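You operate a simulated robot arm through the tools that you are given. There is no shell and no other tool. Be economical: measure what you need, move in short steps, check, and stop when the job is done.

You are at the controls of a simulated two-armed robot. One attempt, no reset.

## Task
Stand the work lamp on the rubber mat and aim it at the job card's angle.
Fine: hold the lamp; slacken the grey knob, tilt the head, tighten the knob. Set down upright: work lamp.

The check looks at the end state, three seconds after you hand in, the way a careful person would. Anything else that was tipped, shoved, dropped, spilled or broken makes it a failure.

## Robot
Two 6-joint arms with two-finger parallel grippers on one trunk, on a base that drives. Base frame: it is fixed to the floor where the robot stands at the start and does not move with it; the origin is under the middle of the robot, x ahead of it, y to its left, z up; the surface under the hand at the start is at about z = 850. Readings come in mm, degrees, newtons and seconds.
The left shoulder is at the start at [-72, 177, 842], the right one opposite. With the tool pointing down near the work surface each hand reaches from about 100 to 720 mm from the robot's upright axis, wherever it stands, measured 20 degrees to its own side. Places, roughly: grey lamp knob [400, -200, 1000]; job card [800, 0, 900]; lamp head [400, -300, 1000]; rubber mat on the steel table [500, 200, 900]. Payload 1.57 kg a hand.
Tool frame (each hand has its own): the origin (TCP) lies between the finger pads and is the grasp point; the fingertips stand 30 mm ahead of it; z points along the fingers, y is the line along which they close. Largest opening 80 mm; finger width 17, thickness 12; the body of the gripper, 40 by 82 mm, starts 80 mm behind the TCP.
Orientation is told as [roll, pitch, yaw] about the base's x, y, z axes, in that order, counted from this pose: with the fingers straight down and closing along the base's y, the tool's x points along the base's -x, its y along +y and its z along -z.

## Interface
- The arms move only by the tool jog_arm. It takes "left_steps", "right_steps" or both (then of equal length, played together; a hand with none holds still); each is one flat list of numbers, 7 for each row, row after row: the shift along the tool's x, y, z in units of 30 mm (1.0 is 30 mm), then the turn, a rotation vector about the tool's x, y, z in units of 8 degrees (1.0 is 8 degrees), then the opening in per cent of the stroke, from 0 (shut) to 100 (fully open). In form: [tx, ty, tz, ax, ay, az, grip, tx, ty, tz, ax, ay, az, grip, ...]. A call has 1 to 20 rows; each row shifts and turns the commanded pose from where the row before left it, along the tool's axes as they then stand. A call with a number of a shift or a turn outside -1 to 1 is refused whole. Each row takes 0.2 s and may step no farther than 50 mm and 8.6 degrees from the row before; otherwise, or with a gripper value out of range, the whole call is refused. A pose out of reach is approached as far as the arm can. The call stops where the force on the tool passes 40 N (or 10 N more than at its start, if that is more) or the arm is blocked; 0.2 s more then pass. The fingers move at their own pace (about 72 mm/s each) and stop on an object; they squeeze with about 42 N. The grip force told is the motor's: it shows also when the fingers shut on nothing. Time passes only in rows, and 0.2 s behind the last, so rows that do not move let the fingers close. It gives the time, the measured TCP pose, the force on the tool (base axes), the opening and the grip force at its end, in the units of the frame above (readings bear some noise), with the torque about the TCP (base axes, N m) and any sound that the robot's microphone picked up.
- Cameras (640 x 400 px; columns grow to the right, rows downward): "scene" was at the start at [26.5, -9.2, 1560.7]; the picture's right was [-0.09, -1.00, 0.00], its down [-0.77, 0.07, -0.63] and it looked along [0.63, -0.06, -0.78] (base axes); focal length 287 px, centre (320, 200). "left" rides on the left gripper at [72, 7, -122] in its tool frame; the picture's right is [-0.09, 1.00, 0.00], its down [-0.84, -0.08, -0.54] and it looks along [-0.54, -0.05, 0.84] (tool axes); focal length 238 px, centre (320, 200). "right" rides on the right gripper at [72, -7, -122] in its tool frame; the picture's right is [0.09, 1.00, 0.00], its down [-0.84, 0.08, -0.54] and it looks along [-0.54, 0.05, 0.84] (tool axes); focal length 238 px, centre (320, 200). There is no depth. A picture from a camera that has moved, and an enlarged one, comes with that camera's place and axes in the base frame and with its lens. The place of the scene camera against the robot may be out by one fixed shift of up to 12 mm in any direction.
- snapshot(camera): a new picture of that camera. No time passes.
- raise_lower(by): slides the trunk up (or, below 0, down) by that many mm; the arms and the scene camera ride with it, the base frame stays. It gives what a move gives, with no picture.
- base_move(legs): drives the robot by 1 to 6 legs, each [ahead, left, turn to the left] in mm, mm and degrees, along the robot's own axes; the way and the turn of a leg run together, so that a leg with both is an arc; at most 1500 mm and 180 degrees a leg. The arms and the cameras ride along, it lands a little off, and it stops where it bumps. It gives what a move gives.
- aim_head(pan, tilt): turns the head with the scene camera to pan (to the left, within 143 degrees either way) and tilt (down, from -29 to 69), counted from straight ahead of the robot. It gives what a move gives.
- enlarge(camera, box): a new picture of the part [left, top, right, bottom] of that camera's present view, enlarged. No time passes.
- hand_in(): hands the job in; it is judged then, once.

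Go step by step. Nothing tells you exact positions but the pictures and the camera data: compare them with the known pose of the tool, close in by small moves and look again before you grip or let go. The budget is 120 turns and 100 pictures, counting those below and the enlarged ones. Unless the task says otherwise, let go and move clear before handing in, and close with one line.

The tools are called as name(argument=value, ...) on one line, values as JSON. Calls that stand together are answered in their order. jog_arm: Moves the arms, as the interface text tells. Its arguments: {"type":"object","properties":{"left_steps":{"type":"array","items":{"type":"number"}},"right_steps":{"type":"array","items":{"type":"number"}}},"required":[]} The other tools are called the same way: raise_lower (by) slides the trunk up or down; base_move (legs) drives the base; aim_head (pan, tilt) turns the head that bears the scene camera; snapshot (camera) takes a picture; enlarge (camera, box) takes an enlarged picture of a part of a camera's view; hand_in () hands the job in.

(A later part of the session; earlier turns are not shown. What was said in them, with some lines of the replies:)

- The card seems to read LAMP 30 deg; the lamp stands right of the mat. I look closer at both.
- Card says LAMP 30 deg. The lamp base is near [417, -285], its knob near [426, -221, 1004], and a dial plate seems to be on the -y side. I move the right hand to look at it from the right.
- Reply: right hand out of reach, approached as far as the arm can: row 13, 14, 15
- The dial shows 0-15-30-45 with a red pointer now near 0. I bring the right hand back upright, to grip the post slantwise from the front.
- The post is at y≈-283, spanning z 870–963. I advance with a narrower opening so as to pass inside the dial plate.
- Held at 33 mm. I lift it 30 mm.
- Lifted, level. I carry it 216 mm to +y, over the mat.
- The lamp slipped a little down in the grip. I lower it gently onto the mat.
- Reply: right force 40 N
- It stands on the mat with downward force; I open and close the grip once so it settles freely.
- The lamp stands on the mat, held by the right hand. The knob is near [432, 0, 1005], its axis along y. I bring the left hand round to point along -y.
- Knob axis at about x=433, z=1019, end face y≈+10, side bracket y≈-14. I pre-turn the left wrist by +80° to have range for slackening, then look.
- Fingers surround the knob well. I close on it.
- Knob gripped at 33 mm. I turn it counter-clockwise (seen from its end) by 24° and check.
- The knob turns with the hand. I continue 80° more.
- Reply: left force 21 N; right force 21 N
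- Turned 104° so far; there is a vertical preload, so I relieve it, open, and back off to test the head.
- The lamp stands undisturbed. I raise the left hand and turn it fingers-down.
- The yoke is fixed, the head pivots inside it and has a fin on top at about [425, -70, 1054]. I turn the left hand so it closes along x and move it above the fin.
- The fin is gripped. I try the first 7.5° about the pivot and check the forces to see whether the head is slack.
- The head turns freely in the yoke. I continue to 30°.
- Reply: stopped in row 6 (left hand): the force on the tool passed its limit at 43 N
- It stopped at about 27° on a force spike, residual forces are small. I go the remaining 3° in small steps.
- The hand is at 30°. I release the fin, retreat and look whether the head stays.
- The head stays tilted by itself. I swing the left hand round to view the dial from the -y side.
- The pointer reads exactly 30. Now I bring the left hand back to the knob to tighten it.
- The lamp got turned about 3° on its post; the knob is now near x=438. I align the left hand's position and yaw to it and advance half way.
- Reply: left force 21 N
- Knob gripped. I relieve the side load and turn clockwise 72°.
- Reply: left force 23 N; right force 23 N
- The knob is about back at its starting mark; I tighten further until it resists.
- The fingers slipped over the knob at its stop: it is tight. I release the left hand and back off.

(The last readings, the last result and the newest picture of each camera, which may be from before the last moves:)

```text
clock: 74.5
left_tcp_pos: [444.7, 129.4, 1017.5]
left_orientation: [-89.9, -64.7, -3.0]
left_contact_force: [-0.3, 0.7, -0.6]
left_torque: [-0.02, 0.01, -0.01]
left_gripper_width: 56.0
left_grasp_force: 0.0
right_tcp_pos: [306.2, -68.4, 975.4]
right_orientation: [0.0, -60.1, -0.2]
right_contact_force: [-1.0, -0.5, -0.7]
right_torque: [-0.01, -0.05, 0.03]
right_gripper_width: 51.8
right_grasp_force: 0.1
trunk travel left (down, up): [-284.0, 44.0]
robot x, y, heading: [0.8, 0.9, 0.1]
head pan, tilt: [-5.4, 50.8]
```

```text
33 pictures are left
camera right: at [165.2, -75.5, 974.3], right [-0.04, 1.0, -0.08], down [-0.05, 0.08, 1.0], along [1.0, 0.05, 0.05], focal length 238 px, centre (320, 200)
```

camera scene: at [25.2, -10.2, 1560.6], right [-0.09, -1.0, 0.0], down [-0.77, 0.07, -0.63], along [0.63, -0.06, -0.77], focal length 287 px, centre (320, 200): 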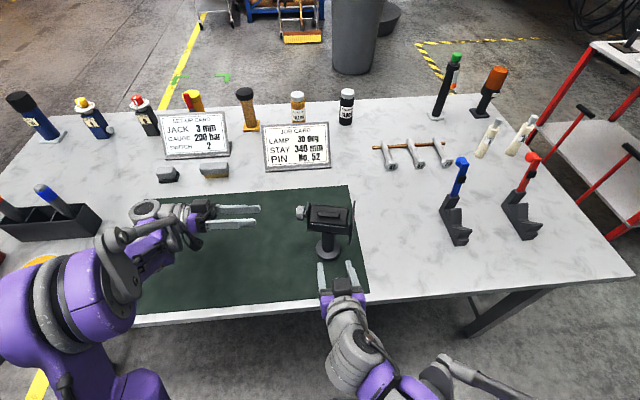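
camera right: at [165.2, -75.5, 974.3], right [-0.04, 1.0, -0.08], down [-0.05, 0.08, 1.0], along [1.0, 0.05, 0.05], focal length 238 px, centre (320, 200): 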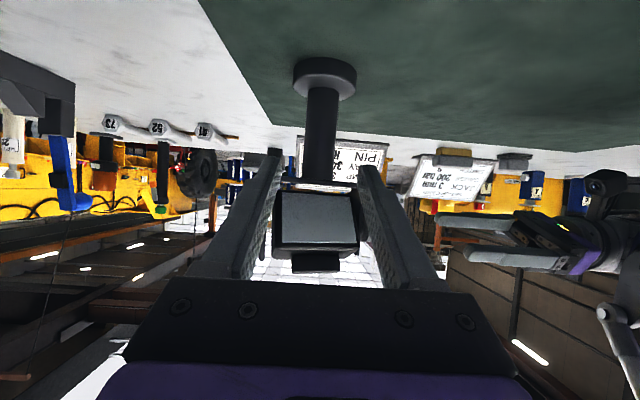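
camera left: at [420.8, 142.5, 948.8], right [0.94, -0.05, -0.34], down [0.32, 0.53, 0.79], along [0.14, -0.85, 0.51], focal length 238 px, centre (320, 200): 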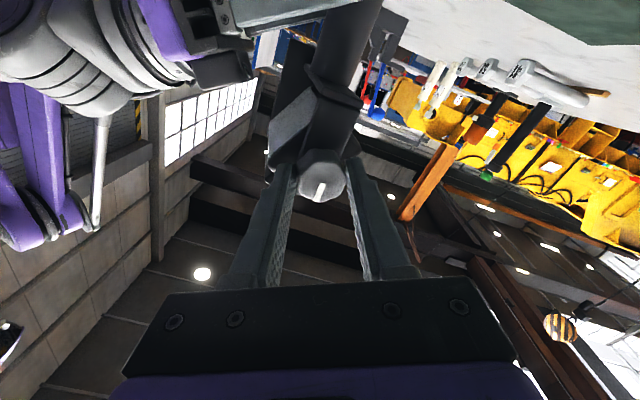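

The lamp stands free on the mat. I check the dial once more with the right hand's camera.

jog_arm(right_steps=[-0.866, -0.95, -0.5, 0, 0, 0, 65, -0.866, -0.95, -0.5, 0, 0, 0, 65, -0.866, -0.95, -0.5, 0, 0, 0, 65, -0.866, -0.95, -0.5, 0, 0, 0, 65, -0.866, -0.95, -0.5, 0, 0, 0, 65, 0, 0, 0, 0, 0.9375, 0, 100, 0, 0, 0, 0, 0.9375, 0, 100, 0, 0, 0, 0, 0.9375, 0, 100, 0, 0, 0, 0, 0.9375, 0, 100, 0, 0, 0, 0, 0.9375, 0, 100, 0, 0, 0, 0, 0.9375, 0, 100, 0, 0, 0, 0, 0.9375, 0, 100, 0, 0, 0, 0, 0.9375, 0, 100, 0, 0, 0, -0.9, 0, 0, 100, 0, 0, 0, -0.9, 0, 0, 100, 0, 0, 0, -0.9, 0, 0, 100, 0, 0, 0, -0.9, 0, 0, 100, 0, 0, 0, -0.9, 0, 0, 100])

snapshot(camera="right")

```text
clock: 78.3
left_tcp_pos: [445.5, 129.4, 1016.2]
left_orientation: [-89.9, -64.4, -3.2]
left_contact_force: [0.5, -0.8, 0.2]
left_torque: [-0.03, 0.02, 0.03]
left_gripper_width: 55.9
left_grasp_force: 0.1
right_tcp_pos: [314.2, -208.6, 1126.7]
right_orientation: [36.1, -0.1, 0.0]
right_contact_force: [-0.4, 0.4, -0.5]
right_torque: [0.06, 0.0, 0.05]
right_gripper_width: 80.0
right_grasp_force: 0.1
right hand out of reach, approached as far as the arm can: row 4
trunk travel left (down, up): [-284.0, 44.0]
robot x, y, heading: [-1.8, -0.6, 0.1]
head pan, tilt: [-5.4, 50.8]
```

```text
32 pictures are left
camera right: at [243.5, -288.4, 1220.1], right [-0.09, 0.8, 0.59], down [0.84, -0.26, 0.48], along [0.54, 0.53, -0.65], focal length 238 px, centre (320, 200)
```

right: 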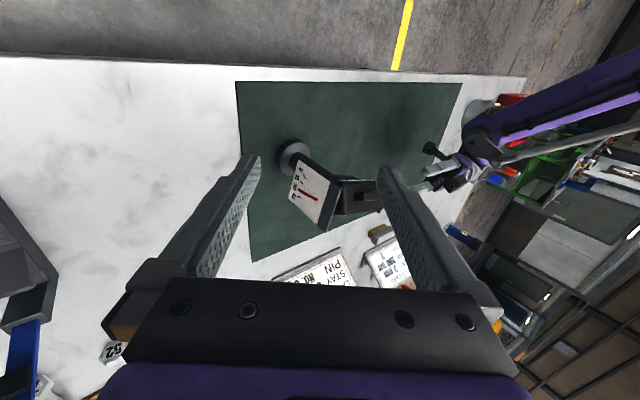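

enlarge(camera="right", box=[270, 130, 370, 235])

enlarge(camera="right", box=[280, 160, 330, 220])

```text
3.81 times, centred on (320, 182) of right
camera zoom: at [243.5, -288.4, 1220.1], right [-0.09, 0.8, 0.59], down [0.84, -0.26, 0.48], along [0.54, 0.53, -0.65], focal length 908 px, centre (320, 267)
```

zoom: 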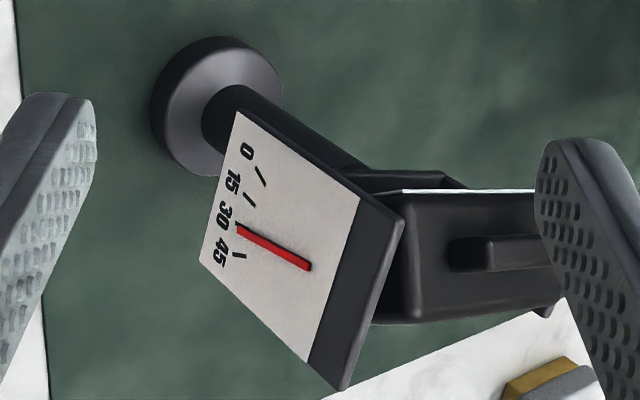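

```text
6.67 times, centred on (305, 190) of right
camera zoom: at [243.5, -288.4, 1220.1], right [-0.09, 0.8, 0.59], down [0.84, -0.26, 0.48], along [0.54, 0.53, -0.65], focal length 1589 px, centre (420, 267)
```

zoom: 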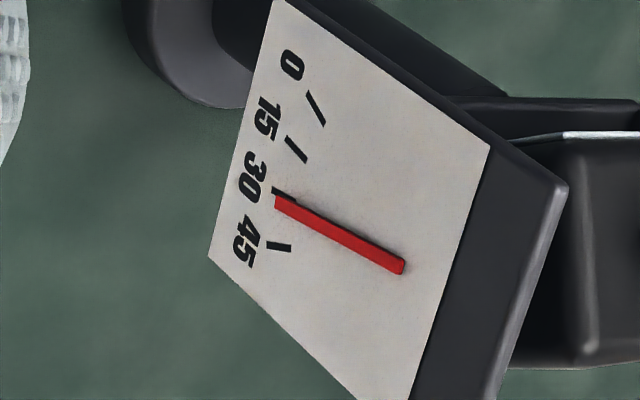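

The pointer lies parallel to the 30 tick, with only parallax offset. The knob is tight, the lamp stands upright on the mat, and both hands are clear, so I hand in.

hand_in()

```text
The job is handed in.
```

The work lamp stands upright on the rubber mat, its head set to the card's 30° and the grey knob tightened to its stop; I saw nothing else disturbed, and the job is handed in.
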